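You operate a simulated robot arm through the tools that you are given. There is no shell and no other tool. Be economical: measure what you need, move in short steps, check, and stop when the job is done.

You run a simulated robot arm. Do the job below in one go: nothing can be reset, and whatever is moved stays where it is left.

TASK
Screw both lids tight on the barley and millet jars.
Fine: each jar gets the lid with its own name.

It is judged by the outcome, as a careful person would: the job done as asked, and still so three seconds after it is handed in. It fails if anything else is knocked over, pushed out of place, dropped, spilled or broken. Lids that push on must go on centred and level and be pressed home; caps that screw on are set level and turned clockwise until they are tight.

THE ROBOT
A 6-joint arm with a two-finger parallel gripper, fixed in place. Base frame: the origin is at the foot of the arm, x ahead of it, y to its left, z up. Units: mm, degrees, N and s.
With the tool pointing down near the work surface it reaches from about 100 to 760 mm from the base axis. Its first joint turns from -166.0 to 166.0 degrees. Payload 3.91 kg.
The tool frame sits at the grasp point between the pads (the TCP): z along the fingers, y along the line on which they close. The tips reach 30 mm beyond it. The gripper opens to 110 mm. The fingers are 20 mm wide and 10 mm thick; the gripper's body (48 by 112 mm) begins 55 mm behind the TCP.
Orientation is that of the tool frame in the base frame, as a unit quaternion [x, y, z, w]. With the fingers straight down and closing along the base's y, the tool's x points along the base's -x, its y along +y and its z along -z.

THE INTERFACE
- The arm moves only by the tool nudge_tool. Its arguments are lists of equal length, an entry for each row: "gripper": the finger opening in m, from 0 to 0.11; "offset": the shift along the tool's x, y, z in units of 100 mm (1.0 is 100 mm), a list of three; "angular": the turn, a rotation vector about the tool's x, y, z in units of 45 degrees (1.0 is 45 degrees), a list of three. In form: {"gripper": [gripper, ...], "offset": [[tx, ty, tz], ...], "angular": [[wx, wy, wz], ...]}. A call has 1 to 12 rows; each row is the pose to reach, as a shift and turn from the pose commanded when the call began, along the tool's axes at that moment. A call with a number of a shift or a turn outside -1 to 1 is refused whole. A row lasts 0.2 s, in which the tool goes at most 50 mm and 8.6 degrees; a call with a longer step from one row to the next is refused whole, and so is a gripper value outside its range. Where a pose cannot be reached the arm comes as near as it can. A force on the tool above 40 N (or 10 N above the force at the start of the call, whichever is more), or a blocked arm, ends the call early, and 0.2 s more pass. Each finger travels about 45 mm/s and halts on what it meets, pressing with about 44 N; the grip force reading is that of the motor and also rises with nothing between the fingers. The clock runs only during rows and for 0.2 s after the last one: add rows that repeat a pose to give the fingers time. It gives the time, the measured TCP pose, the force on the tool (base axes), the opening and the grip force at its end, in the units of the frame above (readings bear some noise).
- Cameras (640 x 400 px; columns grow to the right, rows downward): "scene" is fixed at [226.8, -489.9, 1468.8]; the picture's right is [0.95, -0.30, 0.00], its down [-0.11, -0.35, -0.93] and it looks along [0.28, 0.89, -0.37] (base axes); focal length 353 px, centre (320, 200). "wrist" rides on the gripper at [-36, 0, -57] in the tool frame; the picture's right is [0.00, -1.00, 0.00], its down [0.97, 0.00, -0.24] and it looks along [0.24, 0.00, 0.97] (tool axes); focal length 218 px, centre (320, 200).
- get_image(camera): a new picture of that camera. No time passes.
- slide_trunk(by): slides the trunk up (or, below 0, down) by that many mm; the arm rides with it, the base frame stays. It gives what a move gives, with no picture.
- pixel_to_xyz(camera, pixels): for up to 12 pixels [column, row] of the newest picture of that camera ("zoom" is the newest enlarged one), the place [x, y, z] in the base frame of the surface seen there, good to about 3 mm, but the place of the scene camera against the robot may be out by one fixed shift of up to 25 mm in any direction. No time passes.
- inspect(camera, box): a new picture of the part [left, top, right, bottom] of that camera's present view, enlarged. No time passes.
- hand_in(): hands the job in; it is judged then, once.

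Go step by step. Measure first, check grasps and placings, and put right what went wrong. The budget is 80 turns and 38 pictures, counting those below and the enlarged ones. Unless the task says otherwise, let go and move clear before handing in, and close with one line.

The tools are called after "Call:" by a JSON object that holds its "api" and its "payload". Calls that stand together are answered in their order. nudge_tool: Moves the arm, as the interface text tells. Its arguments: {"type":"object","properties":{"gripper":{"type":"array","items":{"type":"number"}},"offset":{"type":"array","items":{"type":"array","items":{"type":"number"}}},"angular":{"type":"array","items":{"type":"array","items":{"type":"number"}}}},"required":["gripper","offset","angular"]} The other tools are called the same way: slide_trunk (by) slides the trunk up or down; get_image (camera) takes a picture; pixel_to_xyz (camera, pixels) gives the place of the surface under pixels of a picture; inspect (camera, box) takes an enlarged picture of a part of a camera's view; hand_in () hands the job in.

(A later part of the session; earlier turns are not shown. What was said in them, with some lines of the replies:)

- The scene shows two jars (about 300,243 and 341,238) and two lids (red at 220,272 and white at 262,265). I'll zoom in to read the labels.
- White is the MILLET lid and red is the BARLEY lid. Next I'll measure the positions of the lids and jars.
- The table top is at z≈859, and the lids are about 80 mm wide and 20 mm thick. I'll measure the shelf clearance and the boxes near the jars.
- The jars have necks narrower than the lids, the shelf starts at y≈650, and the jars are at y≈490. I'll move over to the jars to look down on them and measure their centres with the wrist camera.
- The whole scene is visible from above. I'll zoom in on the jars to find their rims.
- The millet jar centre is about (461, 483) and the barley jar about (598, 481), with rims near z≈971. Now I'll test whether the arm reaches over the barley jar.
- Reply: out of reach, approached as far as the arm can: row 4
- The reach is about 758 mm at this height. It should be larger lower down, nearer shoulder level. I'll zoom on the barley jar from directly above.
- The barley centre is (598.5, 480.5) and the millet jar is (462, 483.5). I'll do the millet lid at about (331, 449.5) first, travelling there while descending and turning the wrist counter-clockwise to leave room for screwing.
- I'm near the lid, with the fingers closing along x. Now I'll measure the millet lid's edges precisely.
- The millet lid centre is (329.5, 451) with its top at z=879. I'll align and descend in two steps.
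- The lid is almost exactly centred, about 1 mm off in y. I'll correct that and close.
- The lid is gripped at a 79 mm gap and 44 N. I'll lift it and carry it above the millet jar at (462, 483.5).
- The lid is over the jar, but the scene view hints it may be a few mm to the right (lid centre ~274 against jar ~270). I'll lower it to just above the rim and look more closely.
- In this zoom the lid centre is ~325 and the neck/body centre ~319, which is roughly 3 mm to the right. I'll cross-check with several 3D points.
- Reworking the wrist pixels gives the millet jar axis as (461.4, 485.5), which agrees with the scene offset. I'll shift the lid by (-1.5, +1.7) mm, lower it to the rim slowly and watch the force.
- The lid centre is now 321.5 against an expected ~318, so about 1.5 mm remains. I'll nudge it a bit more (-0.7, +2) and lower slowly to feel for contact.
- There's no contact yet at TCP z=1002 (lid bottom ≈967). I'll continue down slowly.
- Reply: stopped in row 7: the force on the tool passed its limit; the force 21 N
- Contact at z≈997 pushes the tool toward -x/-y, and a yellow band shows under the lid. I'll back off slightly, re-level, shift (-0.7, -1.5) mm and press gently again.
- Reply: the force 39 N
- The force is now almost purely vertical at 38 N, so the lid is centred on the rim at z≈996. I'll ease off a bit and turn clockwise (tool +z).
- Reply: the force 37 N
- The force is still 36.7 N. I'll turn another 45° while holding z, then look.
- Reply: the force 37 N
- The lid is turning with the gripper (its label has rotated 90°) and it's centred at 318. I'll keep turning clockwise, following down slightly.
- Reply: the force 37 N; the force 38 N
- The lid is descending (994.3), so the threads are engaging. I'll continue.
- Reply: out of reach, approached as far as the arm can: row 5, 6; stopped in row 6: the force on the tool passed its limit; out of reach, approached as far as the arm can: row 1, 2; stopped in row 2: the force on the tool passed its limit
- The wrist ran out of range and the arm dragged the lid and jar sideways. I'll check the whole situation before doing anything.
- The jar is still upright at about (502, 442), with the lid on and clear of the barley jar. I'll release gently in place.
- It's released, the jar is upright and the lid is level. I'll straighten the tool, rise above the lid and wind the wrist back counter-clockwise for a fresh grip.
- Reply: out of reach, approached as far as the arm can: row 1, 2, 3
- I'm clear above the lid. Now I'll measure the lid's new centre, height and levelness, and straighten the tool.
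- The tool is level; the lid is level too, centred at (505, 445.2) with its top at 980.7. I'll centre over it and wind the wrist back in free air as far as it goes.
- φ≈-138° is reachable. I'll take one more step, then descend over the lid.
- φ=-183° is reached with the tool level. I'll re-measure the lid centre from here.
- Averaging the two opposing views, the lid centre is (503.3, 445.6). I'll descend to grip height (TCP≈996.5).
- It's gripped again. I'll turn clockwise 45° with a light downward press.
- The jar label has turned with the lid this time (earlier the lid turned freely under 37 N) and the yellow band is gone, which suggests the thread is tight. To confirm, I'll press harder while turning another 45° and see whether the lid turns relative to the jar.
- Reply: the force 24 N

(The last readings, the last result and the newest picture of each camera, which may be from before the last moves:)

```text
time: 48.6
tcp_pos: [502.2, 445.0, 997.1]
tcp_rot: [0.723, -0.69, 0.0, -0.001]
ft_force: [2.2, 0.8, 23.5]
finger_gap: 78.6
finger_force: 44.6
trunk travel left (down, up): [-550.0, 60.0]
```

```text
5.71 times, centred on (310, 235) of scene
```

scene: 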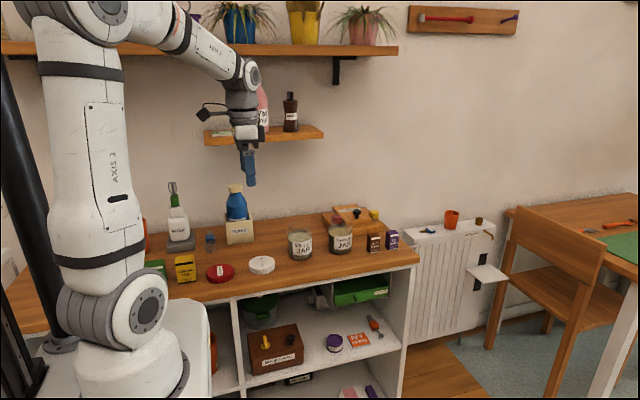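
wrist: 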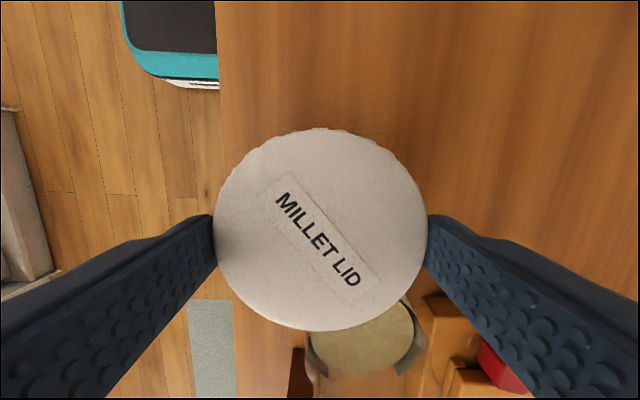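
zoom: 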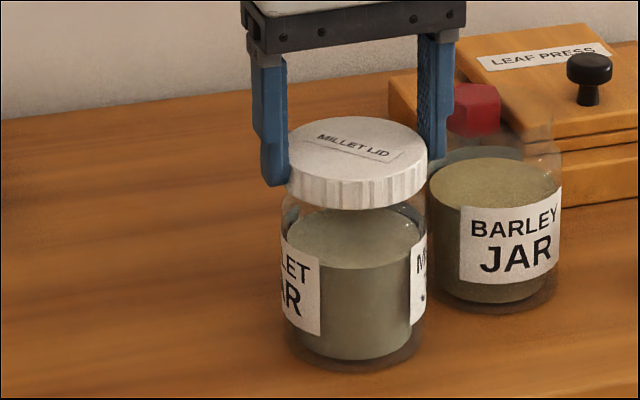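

The jar again turned fully with the lid under 23 N, so the lid is locked tight. I'll lift a few mm by the lid to confirm, so I can put the jar back where it stood.

Call:
{"api": "nudge_tool", "payload": {"gripper": [0.07, 0.07, 0.07, 0.07], "offset": [[0, 0, -0.02], [0, 0, -0.05], [0, 0, -0.08], [0, 0, -0.08]], "angular": [[0, 0, 0], [0, 0, 0], [0, 0, 0], [0, 0, 0]]}}

Call:
{"api": "inspect", "payload": {"camera": "scene", "box": [285, 200, 335, 270]}}

```text
time: 49.6
tcp_pos: [503.0, 446.8, 1001.1]
tcp_rot: [0.724, -0.69, 0.0, 0.002]
ft_force: [-0.5, 0.3, -11.3]
finger_gap: 78.9
finger_force: 44.1
trunk travel left (down, up): [-550.0, 60.0]
```

```text
5.71 times, centred on (310, 235) of scene
```

zoom: 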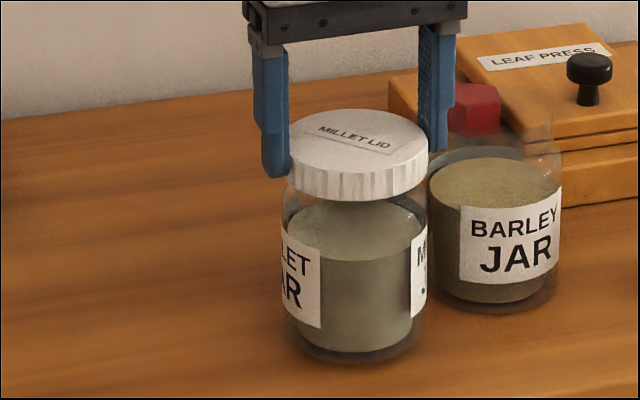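

The jar lifts with the lid (11 N), so it's firmly screwed on. I'll carry it back to (461.4, 485.5), turning it back so the label faces front.

Call:
{"api": "nudge_tool", "payload": {"gripper": [0.07, 0.07, 0.07, 0.07, 0.07, 0.07, 0.07], "offset": [[-0.07, 0.066, 0], [-0.14, 0.132, 0], [-0.21, 0.198, 0], [-0.28, 0.264, 0], [-0.35, 0.33, 0], [-0.415, 0.396, 0], [-0.415, 0.396, 0]], "angular": [[0, 0, -0.167], [0, 0, -0.333], [0, 0, -0.5], [0, 0, -0.667], [0, 0, -0.833], [0, 0, -1], [0, 0, -1]]}}

Call:
{"api": "nudge_tool", "payload": {"gripper": [0.07, 0.07, 0.07, 0.07, 0.07, 0.07, 0.07], "offset": [[0, 0, 0], [0, 0, 0], [0, 0, 0], [0, 0, 0], [0, 0, 0], [0, 0, 0], [0, 0, 0]], "angular": [[0, 0, -0.167], [0, 0, -0.333], [0, 0, -0.5], [0, 0, -0.667], [0, 0, -0.833], [0, 0, -1], [0, 0, -1]]}}

Call:
{"api": "nudge_tool", "payload": {"gripper": [0.07, 0.07, 0.07, 0.07, 0.07, 0.07], "offset": [[0, 0, 0.01], [0, 0, 0.02], [0, 0, 0.03], [0, 0, 0.04], [0, 0, 0.046], [0, 0, 0.046]], "angular": [[0, 0, 0], [0, 0, 0], [0, 0, 0], [0, 0, 0], [0, 0, 0], [0, 0, 0]]}}

```text
time: 51.2
tcp_pos: [462.7, 485.9, 1002.0]
tcp_rot: [0.933, -0.36, 0.0, 0.001]
ft_force: [0.5, -0.4, -11.5]
finger_gap: 79.0
finger_force: 43.6
trunk travel left (down, up): [-550.0, 60.0]
```

```text
time: 52.8
tcp_pos: [461.5, 487.1, 1001.4]
tcp_rot: [1.0, 0.024, -0.001, 0.0]
ft_force: [-0.8, 1.1, -11.3]
finger_gap: 79.0
finger_force: 44.2
trunk travel left (down, up): [-550.0, 60.0]
```

```text
time: 54.2
tcp_pos: [461.4, 485.6, 996.3]
tcp_rot: [1.0, 0.024, -0.002, -0.001]
ft_force: [-0.5, 1.0, -12.0]
finger_gap: 78.7
finger_force: 43.9
trunk travel left (down, up): [-550.0, 60.0]
```

It's still hanging, at -12 N. I'll lower until it touches down.

Call:
{"api": "nudge_tool", "payload": {"gripper": [0.07, 0.07, 0.07, 0.07, 0.07], "offset": [[0, 0, 0.006], [0, 0, 0.012], [0, 0, 0.018], [0, 0, 0.022], [0, 0, 0.022]], "angular": [[0, 0, 0], [0, 0, 0], [0, 0, 0], [0, 0, 0], [0, 0, 0]]}}

```text
time: 55.4
tcp_pos: [462.4, 485.8, 997.1]
tcp_rot: [1.0, 0.024, 0.001, -0.001]
ft_force: [1.7, 0.5, 4.7]
finger_gap: 78.9
finger_force: 44.1
trunk travel left (down, up): [-550.0, 60.0]
```

It's touched down (+4.7 N). I'll release, rise, and travel to the barley lid.

Call:
{"api": "nudge_tool", "payload": {"gripper": [0.085, 0.095, 0.11, 0.11, 0.11], "offset": [[0, 0, 0], [0, 0, 0], [0, 0, 0], [0, 0, 0], [0, 0, 0]], "angular": [[0, 0, 0], [0, 0, 0], [0, 0, 0], [0, 0, 0], [0, 0, 0]]}}

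Call:
{"api": "nudge_tool", "payload": {"gripper": [0.11, 0.11, 0.11, 0.11], "offset": [[0, 0, -0.1], [0, 0, -0.3], [0, 0, -0.5], [0, 0, -0.7]], "angular": [[0, 0, 0], [0, 0, 0], [0, 0, 0], [0, 0, 0]]}}

Call:
{"api": "nudge_tool", "payload": {"gripper": [0.11, 0.11, 0.11, 0.11], "offset": [[-0.2, 0.03, 0], [-0.42, 0.06, 0], [-0.64, 0.09, 0], [-0.86, 0.112, 0]], "angular": [[0, 0, 0], [0, 0, 0], [0, 0, 0], [0, 0, 0]]}}

Call:
{"api": "nudge_tool", "payload": {"gripper": [0.11, 0.11, 0.11, 0.11], "offset": [[-0.2, 0.03, 0], [-0.42, 0.06, 0], [-0.64, 0.09, 0], [-0.86, 0.112, 0]], "angular": [[0, 0, 0], [0, 0, 0], [0, 0, 0], [0, 0, 0]]}}

Call:
{"api": "nudge_tool", "payload": {"gripper": [0.11, 0.11, 0.11, 0.11], "offset": [[-0.2, 0.03, 0.15], [-0.42, 0.06, 0.3], [-0.64, 0.09, 0.45], [-0.86, 0.112, 0.55]], "angular": [[0, 0, 0], [0, 0, 0], [0, 0, 0], [0, 0, 0]]}}

Call:
{"api": "get_image", "payload": {"camera": "wrist"}}

```text
time: 56.6
tcp_pos: [461.0, 486.2, 994.7]
tcp_rot: [1.0, 0.024, -0.001, 0.0]
ft_force: [0.6, 0.9, 0.0]
finger_gap: 110.0
finger_force: 0.2
trunk travel left (down, up): [-550.0, 60.0]
```

```text
time: 57.6
tcp_pos: [461.2, 486.1, 1066.2]
tcp_rot: [1.0, 0.023, 0.0, 0.0]
ft_force: [0.1, -0.4, -1.0]
finger_gap: 110.1
finger_force: 0.0
trunk travel left (down, up): [-550.0, 60.0]
```

```text
time: 58.6
tcp_pos: [375.6, 469.3, 1065.7]
tcp_rot: [1.0, 0.024, 0.0, -0.001]
ft_force: [-0.1, 0.5, 0.3]
finger_gap: 110.0
finger_force: 0.2
trunk travel left (down, up): [-550.0, 60.0]
```

```text
time: 59.6
tcp_pos: [291.2, 454.6, 1065.4]
tcp_rot: [1.0, 0.023, 0.0, -0.001]
ft_force: [-0.7, 0.0, 0.2]
finger_gap: 110.0
finger_force: 0.0
trunk travel left (down, up): [-550.0, 60.0]
```

```text
time: 60.6
tcp_pos: [205.8, 439.9, 1010.3]
tcp_rot: [1.0, 0.024, 0.0, 0.0]
ft_force: [-0.2, 0.7, -0.7]
finger_gap: 110.0
finger_force: 0.1
trunk travel left (down, up): [-550.0, 60.0]
```

```text
9 pictures are left
```

wrist: 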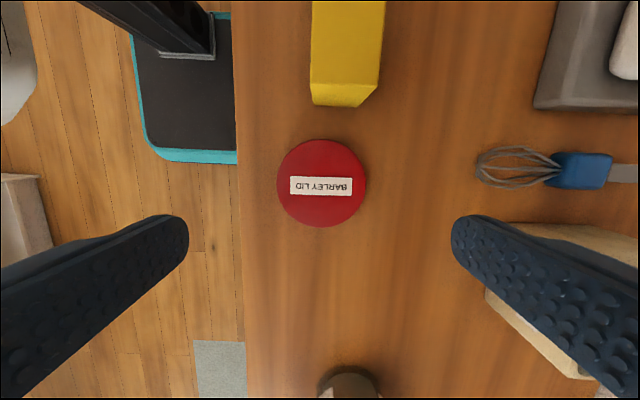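

The barley lid is almost centred (cols 277–366, rows 139–227). I'll descend to z≈895 with a ~1 mm correction and grip.

Call:
{"api": "nudge_tool", "payload": {"gripper": [0.11, 0.11, 0.11], "offset": [[-0.012, -0.013, 0.25], [-0.012, -0.013, 0.5], [-0.012, -0.013, 0.65]], "angular": [[0, 0, 0], [0, 0, 0], [0, 0, 0]]}}

Call:
{"api": "nudge_tool", "payload": {"gripper": [0.11, 0.11, 0.11, 0.11], "offset": [[0, 0, 0.2], [0, 0, 0.35], [0, 0, 0.45], [0, 0, 0.505]], "angular": [[0, 0, 0], [0, 0, 0], [0, 0, 0], [0, 0, 0]]}}

Call:
{"api": "nudge_tool", "payload": {"gripper": [0.1, 0.085, 0.07, 0.07, 0.07, 0.07], "offset": [[0, 0, 0], [0, 0, 0], [0, 0, 0], [0, 0, 0], [0, 0, 0], [0, 0, 0]], "angular": [[0, 0, 0], [0, 0, 0], [0, 0, 0], [0, 0, 0], [0, 0, 0], [0, 0, 0]]}}

Call:
{"api": "get_image", "payload": {"camera": "wrist"}}

```text
time: 61.4
tcp_pos: [204.3, 440.9, 944.6]
tcp_rot: [1.0, 0.024, -0.001, 0.0]
ft_force: [0.4, -0.9, 0.1]
finger_gap: 110.0
finger_force: 0.0
trunk travel left (down, up): [-550.0, 60.0]
```

```text
time: 62.4
tcp_pos: [203.6, 440.9, 895.6]
tcp_rot: [1.0, 0.024, 0.0, 0.001]
ft_force: [0.3, -0.4, 0.1]
finger_gap: 109.9
finger_force: 0.1
trunk travel left (down, up): [-550.0, 60.0]
```

```text
time: 63.8
tcp_pos: [204.3, 440.9, 895.7]
tcp_rot: [1.0, 0.025, 0.0, 0.0]
ft_force: [-0.1, 0.2, 0.6]
finger_gap: 79.8
finger_force: 44.3
trunk travel left (down, up): [-550.0, 60.0]
```

```text
8 pictures are left
```

wrist: 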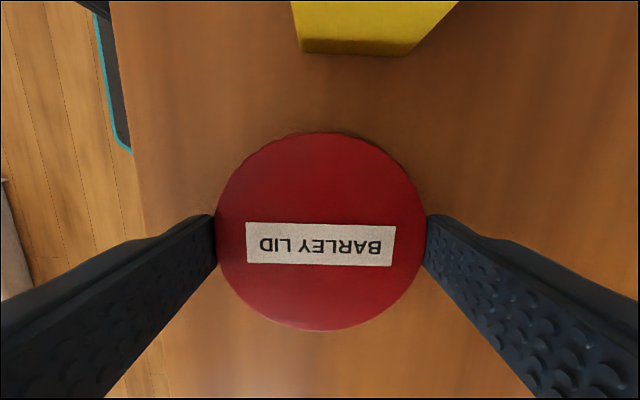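

The lid is gripped (79.8 mm gap, 44 N), with its centre ≈1.4 mm toward -x of the TCP. I'll lift it, carry it over the finished jar, and head for the barley jar.

Call:
{"api": "nudge_tool", "payload": {"gripper": [0.07, 0.07, 0.07, 0.07], "offset": [[0, 0, -0.1], [0, 0, -0.35], [0, 0, -0.6], [0, 0, -0.8]], "angular": [[0, 0, 0], [0, 0, 0], [0, 0, 0], [0, 0, 0]]}}

Call:
{"api": "nudge_tool", "payload": {"gripper": [0.07, 0.07, 0.07, 0.07], "offset": [[0, 0, -0.2], [0, 0, -0.45], [0, 0, -0.65], [0, 0, -0.8]], "angular": [[0, 0, 0], [0, 0, 0], [0, 0, 0], [0, 0, 0]]}}

Call:
{"api": "nudge_tool", "payload": {"gripper": [0.07, 0.07, 0.07, 0.07, 0.07], "offset": [[0.15, -0.01, 0], [0.37, -0.02, 0], [0.6, -0.03, 0], [0.83, -0.042, 0], [0.992, -0.052, 0]], "angular": [[0, 0, 0], [0, 0, 0], [0, 0, 0], [0, 0, 0], [0, 0, 0]]}}

Call:
{"api": "nudge_tool", "payload": {"gripper": [0.07, 0.07, 0.07, 0.07, 0.07], "offset": [[0.15, -0.01, 0], [0.37, -0.02, 0], [0.6, -0.03, 0], [0.83, -0.042, 0], [0.992, -0.052, 0]], "angular": [[0, 0, 0], [0, 0, 0], [0, 0, 0], [0, 0, 0], [0, 0, 0]]}}

Call:
{"api": "nudge_tool", "payload": {"gripper": [0.07, 0.07, 0.07, 0.07, 0.07], "offset": [[0.15, -0.01, 0], [0.37, -0.02, 0], [0.6, -0.03, 0], [0.83, -0.042, 0], [0.992, -0.052, 0]], "angular": [[0, 0, 0], [0, 0, 0], [0, 0, 0], [0, 0, 0], [0, 0, 0]]}}

```text
time: 64.8
tcp_pos: [202.8, 441.6, 975.9]
tcp_rot: [1.0, 0.024, 0.0, -0.001]
ft_force: [-1.0, -0.9, 0.0]
finger_gap: 79.5
finger_force: 43.7
trunk travel left (down, up): [-550.0, 60.0]
```

```text
time: 65.8
tcp_pos: [204.4, 441.9, 1055.0]
tcp_rot: [1.0, 0.023, 0.0, 0.0]
ft_force: [0.4, 0.1, 0.5]
finger_gap: 79.3
finger_force: 44.1
trunk travel left (down, up): [-550.0, 60.0]
```

```text
time: 67.0
tcp_pos: [302.9, 449.7, 1054.8]
tcp_rot: [1.0, 0.023, -0.001, 0.0]
ft_force: [0.7, -0.3, 0.4]
finger_gap: 79.4
finger_force: 44.4
trunk travel left (down, up): [-550.0, 60.0]
```

```text
time: 68.2
tcp_pos: [402.7, 461.5, 1054.7]
tcp_rot: [1.0, 0.024, 0.001, 0.0]
ft_force: [0.2, -0.4, 0.2]
finger_gap: 79.4
finger_force: 44.1
trunk travel left (down, up): [-550.0, 60.0]
```

```text
time: 69.4
tcp_pos: [500.1, 471.1, 1055.6]
tcp_rot: [1.0, 0.024, 0.0, 0.0]
ft_force: [-0.2, -0.1, 0.3]
finger_gap: 79.7
finger_force: 43.9
trunk travel left (down, up): [-550.0, 60.0]
```

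All is well. One last 100 mm step to the barley jar, checking reach.

Call:
{"api": "nudge_tool", "payload": {"gripper": [0.07, 0.07, 0.07, 0.07, 0.07, 0.07], "offset": [[0.15, -0.01, 0], [0.37, -0.02, 0], [0.6, -0.03, 0], [0.83, -0.042, 0], [0.99, -0.05, 0], [0.99, -0.05, 0]], "angular": [[0, 0, 0], [0, 0, 0], [0, 0, 0], [0, 0, 0], [0, 0, 0], [0, 0, 0]]}}

```text
time: 70.8
tcp_pos: [598.4, 482.0, 1054.4]
tcp_rot: [1.0, 0.024, 0.0, 0.0]
ft_force: [1.2, -0.6, -0.4]
finger_gap: 79.4
finger_force: 44.5
trunk travel left (down, up): [-550.0, 60.0]
```

It's reachable. I'll lower to just above the rim and check alignment in the scene view.

Call:
{"api": "nudge_tool", "payload": {"gripper": [0.07, 0.07, 0.07, 0.07, 0.07], "offset": [[0.005, 0.005, 0.15], [0.005, 0.005, 0.3], [0.005, 0.005, 0.4], [0.005, 0.005, 0.44], [0.005, 0.005, 0.44]], "angular": [[0, 0, 0], [0, 0, 0], [0, 0, 0], [0, 0, 0], [0, 0, 0]]}}

Call:
{"api": "inspect", "payload": {"camera": "scene", "box": [315, 195, 367, 260]}}

```text
time: 72.0
tcp_pos: [599.5, 480.0, 1010.5]
tcp_rot: [1.0, 0.023, -0.001, 0.0]
ft_force: [0.1, -0.2, 0.9]
finger_gap: 79.3
finger_force: 43.7
trunk travel left (down, up): [-550.0, 60.0]
```

```text
6.15 times, centred on (341, 228) of scene
```

zoom: 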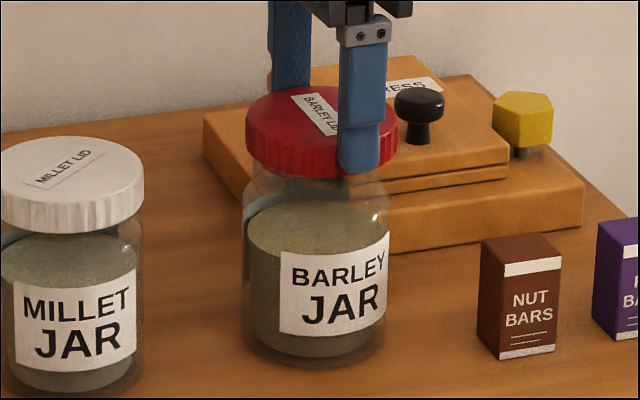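

The lid centre is ~321.5 against an expected ~318.5, so it's about 1 mm off. I'll shift (-0.8, +0.8) and lower slowly to contact.

Call:
{"api": "nudge_tool", "payload": {"gripper": [0.07, 0.07, 0.07, 0.07, 0.07, 0.07, 0.07, 0.07, 0.07], "offset": [[-0.008, -0.008, 0.03], [-0.008, -0.008, 0.06], [-0.008, -0.008, 0.09], [-0.008, -0.008, 0.11], [-0.008, -0.008, 0.12], [-0.008, -0.008, 0.13], [-0.008, -0.008, 0.138], [-0.008, -0.008, 0.145], [-0.008, -0.008, 0.145]], "angular": [[0, 0, 0], [0, 0, 0], [0, 0, 0], [0, 0, 0], [0, 0, 0], [0, 0, 0], [0, 0, 0], [0, 0, 0], [0, 0, 0]]}}

```text
time: 74.0
tcp_pos: [598.3, 481.2, 997.0]
tcp_rot: [1.0, 0.024, -0.001, -0.001]
ft_force: [-3.8, 0.7, 5.0]
finger_gap: 79.5
finger_force: 44.1
trunk travel left (down, up): [-550.0, 60.0]
```

Contact is starting at z≈997 (same as the millet jar), with a small -x force. I'll shift -0.4 mm, press slightly and turn clockwise.

Call:
{"api": "nudge_tool", "payload": {"gripper": [0.07, 0.07, 0.07, 0.07, 0.07, 0.07, 0.07, 0.07], "offset": [[-0.004, 0, 0.003], [-0.004, 0, 0.006], [-0.004, 0, 0.007], [-0.004, 0, 0.007], [-0.004, 0, 0.008], [-0.004, 0, 0.008], [-0.004, 0, 0.008], [-0.004, 0, 0.008]], "angular": [[0, 0, 0], [0, 0, 0], [0, 0, 0.167], [0, 0, 0.333], [0, 0, 0.5], [0, 0, 0.667], [0, 0, 0.833], [0, 0, 1]]}}

```text
time: 75.8
tcp_pos: [597.4, 480.2, 997.6]
tcp_rot: [0.932, -0.362, 0.001, -0.002]
ft_force: [2.8, 3.3, 15.4]
finger_gap: 79.6
finger_force: 43.8
trunk travel left (down, up): [-550.0, 60.0]
```

The force is 15 N and lateral forces are small. I'll turn another 90°, keeping up the press.

Call:
{"api": "nudge_tool", "payload": {"gripper": [0.07, 0.07, 0.07, 0.07, 0.07, 0.07], "offset": [[0, 0, 0.002], [0, 0, 0.003], [0, 0, 0.004], [0, 0, 0.004], [0, 0, 0.004], [0, 0, 0.004]], "angular": [[0, 0, 0.167], [0, 0, 0.333], [0, 0, 0.5], [0, 0, 0.667], [0, 0, 0.833], [0, 0, 1]]}}

Call:
{"api": "nudge_tool", "payload": {"gripper": [0.07, 0.07, 0.07, 0.07, 0.07, 0.07], "offset": [[0, 0, 0.002], [0, 0, 0.002], [0, 0, 0.002], [0, 0, 0.002], [0, 0, 0.002], [0, 0, 0.002]], "angular": [[0, 0, 0.167], [0, 0, 0.333], [0, 0, 0.5], [0, 0, 0.667], [0, 0, 0.833], [0, 0, 1]]}}

Call:
{"api": "inspect", "payload": {"camera": "scene", "box": [315, 195, 367, 260]}}

```text
time: 77.2
tcp_pos: [597.0, 479.4, 997.3]
tcp_rot: [0.723, -0.691, 0.0, -0.001]
ft_force: [2.0, 4.5, 23.0]
finger_gap: 79.5
finger_force: 44.4
trunk travel left (down, up): [-550.0, 60.0]
```

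```text
time: 78.6
tcp_pos: [597.3, 481.1, 995.0]
tcp_rot: [-0.403, 0.915, 0.0, 0.001]
ft_force: [-1.5, 7.0, 23.9]
finger_gap: 79.7
finger_force: 44.0
trunk travel left (down, up): [-550.0, 60.0]
```

```text
6.15 times, centred on (341, 228) of scene
```

zoom: 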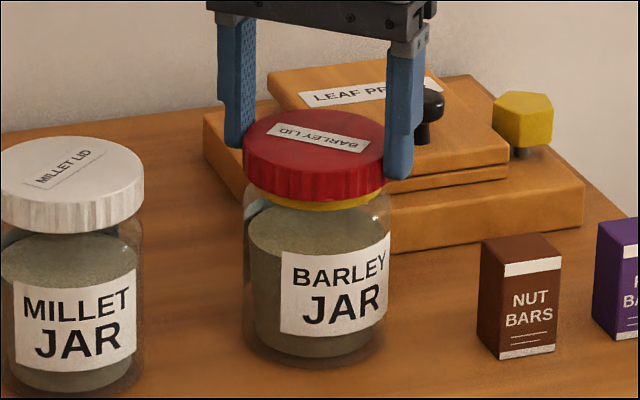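

The jar hasn't turned, the lid is turning, and the yellow "not yet tight" band is visible, the same pattern as the millet jar. I'll continue clockwise.

Call:
{"api": "nudge_tool", "payload": {"gripper": [0.07, 0.07, 0.07, 0.07, 0.07, 0.07], "offset": [[0, 0, 0.001], [0, 0, 0.002], [0, 0, 0.002], [0, 0, 0.003], [0, 0, 0.003], [0, 0, 0.003]], "angular": [[0, 0, 0.167], [0, 0, 0.333], [0, 0, 0.5], [0, 0, 0.667], [0, 0, 0.833], [0, 0, 1]]}}

Call:
{"api": "nudge_tool", "payload": {"gripper": [0.07, 0.07, 0.07, 0.07, 0.07, 0.07], "offset": [[0, 0, 0.001], [0, 0, 0.002], [0, 0, 0.002], [0, 0, 0.003], [0, 0, 0.003], [0, 0, 0.003]], "angular": [[0, 0, 0.167], [0, 0, 0.333], [0, 0, 0.5], [0, 0, 0.667], [0, 0, 0.833], [0, 0, 1]]}}

Call:
{"api": "inspect", "payload": {"camera": "scene", "box": [315, 195, 367, 260]}}

```text
time: 80.0
tcp_pos: [596.2, 481.0, 996.8]
tcp_rot: [-0.023, 1.0, 0.0, 0.0]
ft_force: [-2.6, 9.2, 24.4]
finger_gap: 79.3
finger_force: 43.8
trunk travel left (down, up): [-550.0, 60.0]
```

```text
time: 81.4
tcp_pos: [598.2, 478.2, 995.4]
tcp_rot: [0.362, 0.932, 0.0, 0.001]
ft_force: [3.2, -3.0, 23.1]
finger_gap: 79.3
finger_force: 44.1
trunk travel left (down, up): [-550.0, 60.0]
```

```text
6.15 times, centred on (341, 228) of scene
```

zoom: 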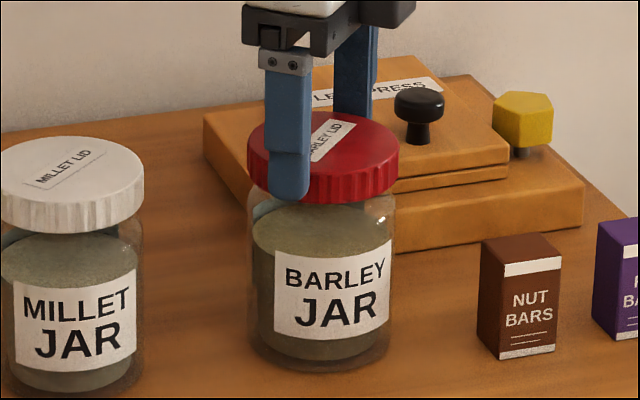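

The yellow band is gone and the jar has just begun to turn with the lid, so it's tight. I'll add a final 22° snug turn, then a small lift to confirm, turning the label back while lifted.

Call:
{"api": "nudge_tool", "payload": {"gripper": [0.07, 0.07, 0.07, 0.07], "offset": [[0, 0, 0], [0, 0, 0], [0, 0, 0], [0, 0, 0]], "angular": [[0, 0, 0.167], [0, 0, 0.333], [0, 0, 0.5], [0, 0, 0.5]]}}

Call:
{"api": "nudge_tool", "payload": {"gripper": [0.07, 0.07, 0.07, 0.07], "offset": [[0, 0, -0.02], [0, 0, -0.05], [0, 0, -0.07], [0, 0, -0.07]], "angular": [[0, 0, 0], [0, 0, 0], [0, 0, 0], [0, 0, 0]]}}

Call:
{"api": "inspect", "payload": {"camera": "scene", "box": [315, 195, 367, 260]}}

```text
time: 82.4
tcp_pos: [597.0, 480.4, 996.3]
tcp_rot: [0.537, 0.844, 0.002, 0.0]
ft_force: [-0.9, -1.2, 17.9]
finger_gap: 79.2
finger_force: 43.8
trunk travel left (down, up): [-550.0, 60.0]
```

```text
time: 83.4
tcp_pos: [599.1, 480.3, 999.4]
tcp_rot: [0.535, 0.845, -0.002, -0.001]
ft_force: [1.4, -1.0, -11.4]
finger_gap: 79.2
finger_force: 43.7
trunk travel left (down, up): [-550.0, 60.0]
```

```text
6.15 times, centred on (341, 228) of scene
```

zoom: 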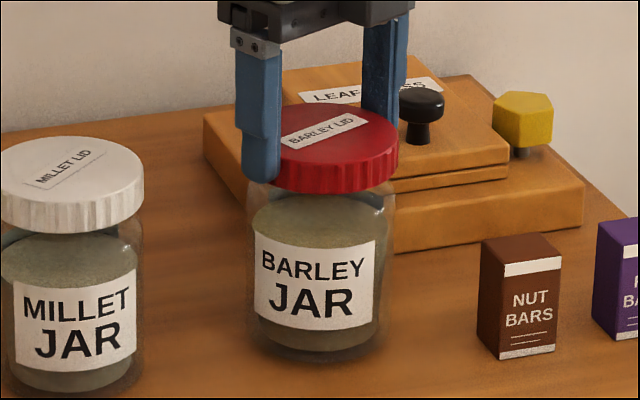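

The jar lifts with the lid (−11.4 N) and its label followed the last turn, so the lid is tight. I'll turn the label back and set the jar down.

Call:
{"api": "nudge_tool", "payload": {"gripper": [0.07, 0.07, 0.07, 0.07, 0.07, 0.07, 0.07, 0.07, 0.07], "offset": [[0, 0, 0], [0, 0, 0], [0, 0, 0], [0, 0, 0], [0, 0, 0.01], [0, 0, 0.02], [0, 0, 0.028], [0, 0, 0.035], [0, 0, 0.035]], "angular": [[0, 0, -0.15], [0, 0, -0.3], [0, 0, -0.45], [0, 0, -0.58], [0, 0, -0.58], [0, 0, -0.58], [0, 0, -0.58], [0, 0, -0.58], [0, 0, -0.58]]}}

```text
time: 85.4
tcp_pos: [598.9, 480.9, 997.1]
tcp_rot: [0.331, 0.944, -0.001, 0.0]
ft_force: [-0.6, 0.5, -11.6]
finger_gap: 79.3
finger_force: 44.2
trunk travel left (down, up): [-550.0, 60.0]
```

It's still hanging, so I'll creep down to contact.

Call:
{"api": "nudge_tool", "payload": {"gripper": [0.07, 0.07, 0.07, 0.07, 0.07], "offset": [[0, 0, 0.006], [0, 0, 0.012], [0, 0, 0.016], [0, 0, 0.02], [0, 0, 0.02]], "angular": [[0, 0, 0], [0, 0, 0], [0, 0, 0], [0, 0, 0], [0, 0, 0]]}}

```text
time: 86.6
tcp_pos: [598.9, 481.0, 994.8]
tcp_rot: [0.332, 0.943, 0.0, 0.0]
ft_force: [0.3, 0.6, -7.6]
finger_gap: 79.4
finger_force: 44.3
trunk travel left (down, up): [-550.0, 60.0]
```

Call:
{"api": "nudge_tool", "payload": {"gripper": [0.07, 0.07, 0.07], "offset": [[0, 0, 0.004], [0, 0, 0.007], [0, 0, 0.007]], "angular": [[0, 0, 0], [0, 0, 0], [0, 0, 0]]}}

```text
time: 87.4
tcp_pos: [599.5, 480.6, 995.8]
tcp_rot: [0.331, 0.944, 0.002, 0.001]
ft_force: [2.7, 2.7, -0.4]
finger_gap: 79.4
finger_force: 44.0
trunk travel left (down, up): [-550.0, 60.0]
```

The jar's weight is on the table (−0.4 N). I'll release and rise clear.

Call:
{"api": "nudge_tool", "payload": {"gripper": [0.085, 0.095, 0.105, 0.105, 0.105], "offset": [[0, 0, 0], [0, 0, 0], [0, 0, 0], [0, 0, 0], [0, 0, 0]], "angular": [[0, 0, 0], [0, 0, 0], [0, 0, 0], [0, 0, 0], [0, 0, 0]]}}

Call:
{"api": "nudge_tool", "payload": {"gripper": [0.105, 0.105, 0.105, 0.105, 0.105], "offset": [[0, 0, -0.1], [0, 0, -0.3], [0, 0, -0.5], [0, 0, -0.7], [0, 0, -0.9]], "angular": [[0, 0, 0], [0, 0, 0], [0, 0, 0], [0, 0, 0], [0, 0, 0]]}}

Call:
{"api": "inspect", "payload": {"camera": "scene", "box": [280, 185, 380, 265]}}

```text
time: 88.6
tcp_pos: [598.6, 481.1, 995.3]
tcp_rot: [0.331, 0.944, -0.001, 0.0]
ft_force: [0.1, 0.1, -0.2]
finger_gap: 105.2
finger_force: 0.2
trunk travel left (down, up): [-550.0, 60.0]
```

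```text
time: 89.8
tcp_pos: [597.9, 479.2, 1087.2]
tcp_rot: [0.332, 0.943, 0.0, -0.001]
ft_force: [0.5, -0.2, 0.4]
finger_gap: 104.7
finger_force: 0.0
trunk travel left (down, up): [-550.0, 60.0]
```

```text
5.00 times, centred on (330, 225) of scene
```

zoom: 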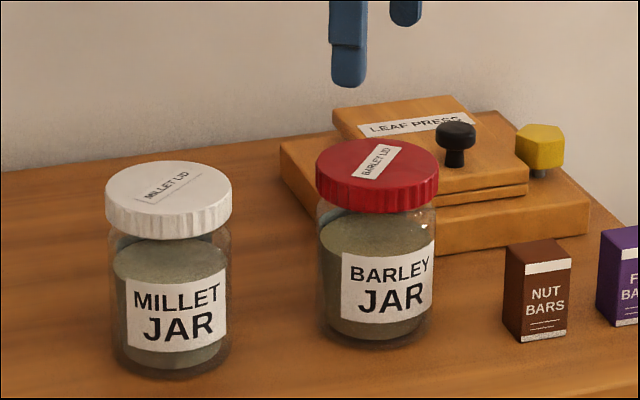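

Both lids sit level on the right jars with no yellow band showing. The jars are back where they stood, nothing else has been disturbed and the arm is clear, so I'm handing in.

Call:
{"api": "hand_in", "payload": {}}

```text
The job is handed in.
```

Both jars now have their own lids, screwed on tight and level; I dragged the millet jar about 60 mm when the wrist ran out of turn, then put it back where it stood.
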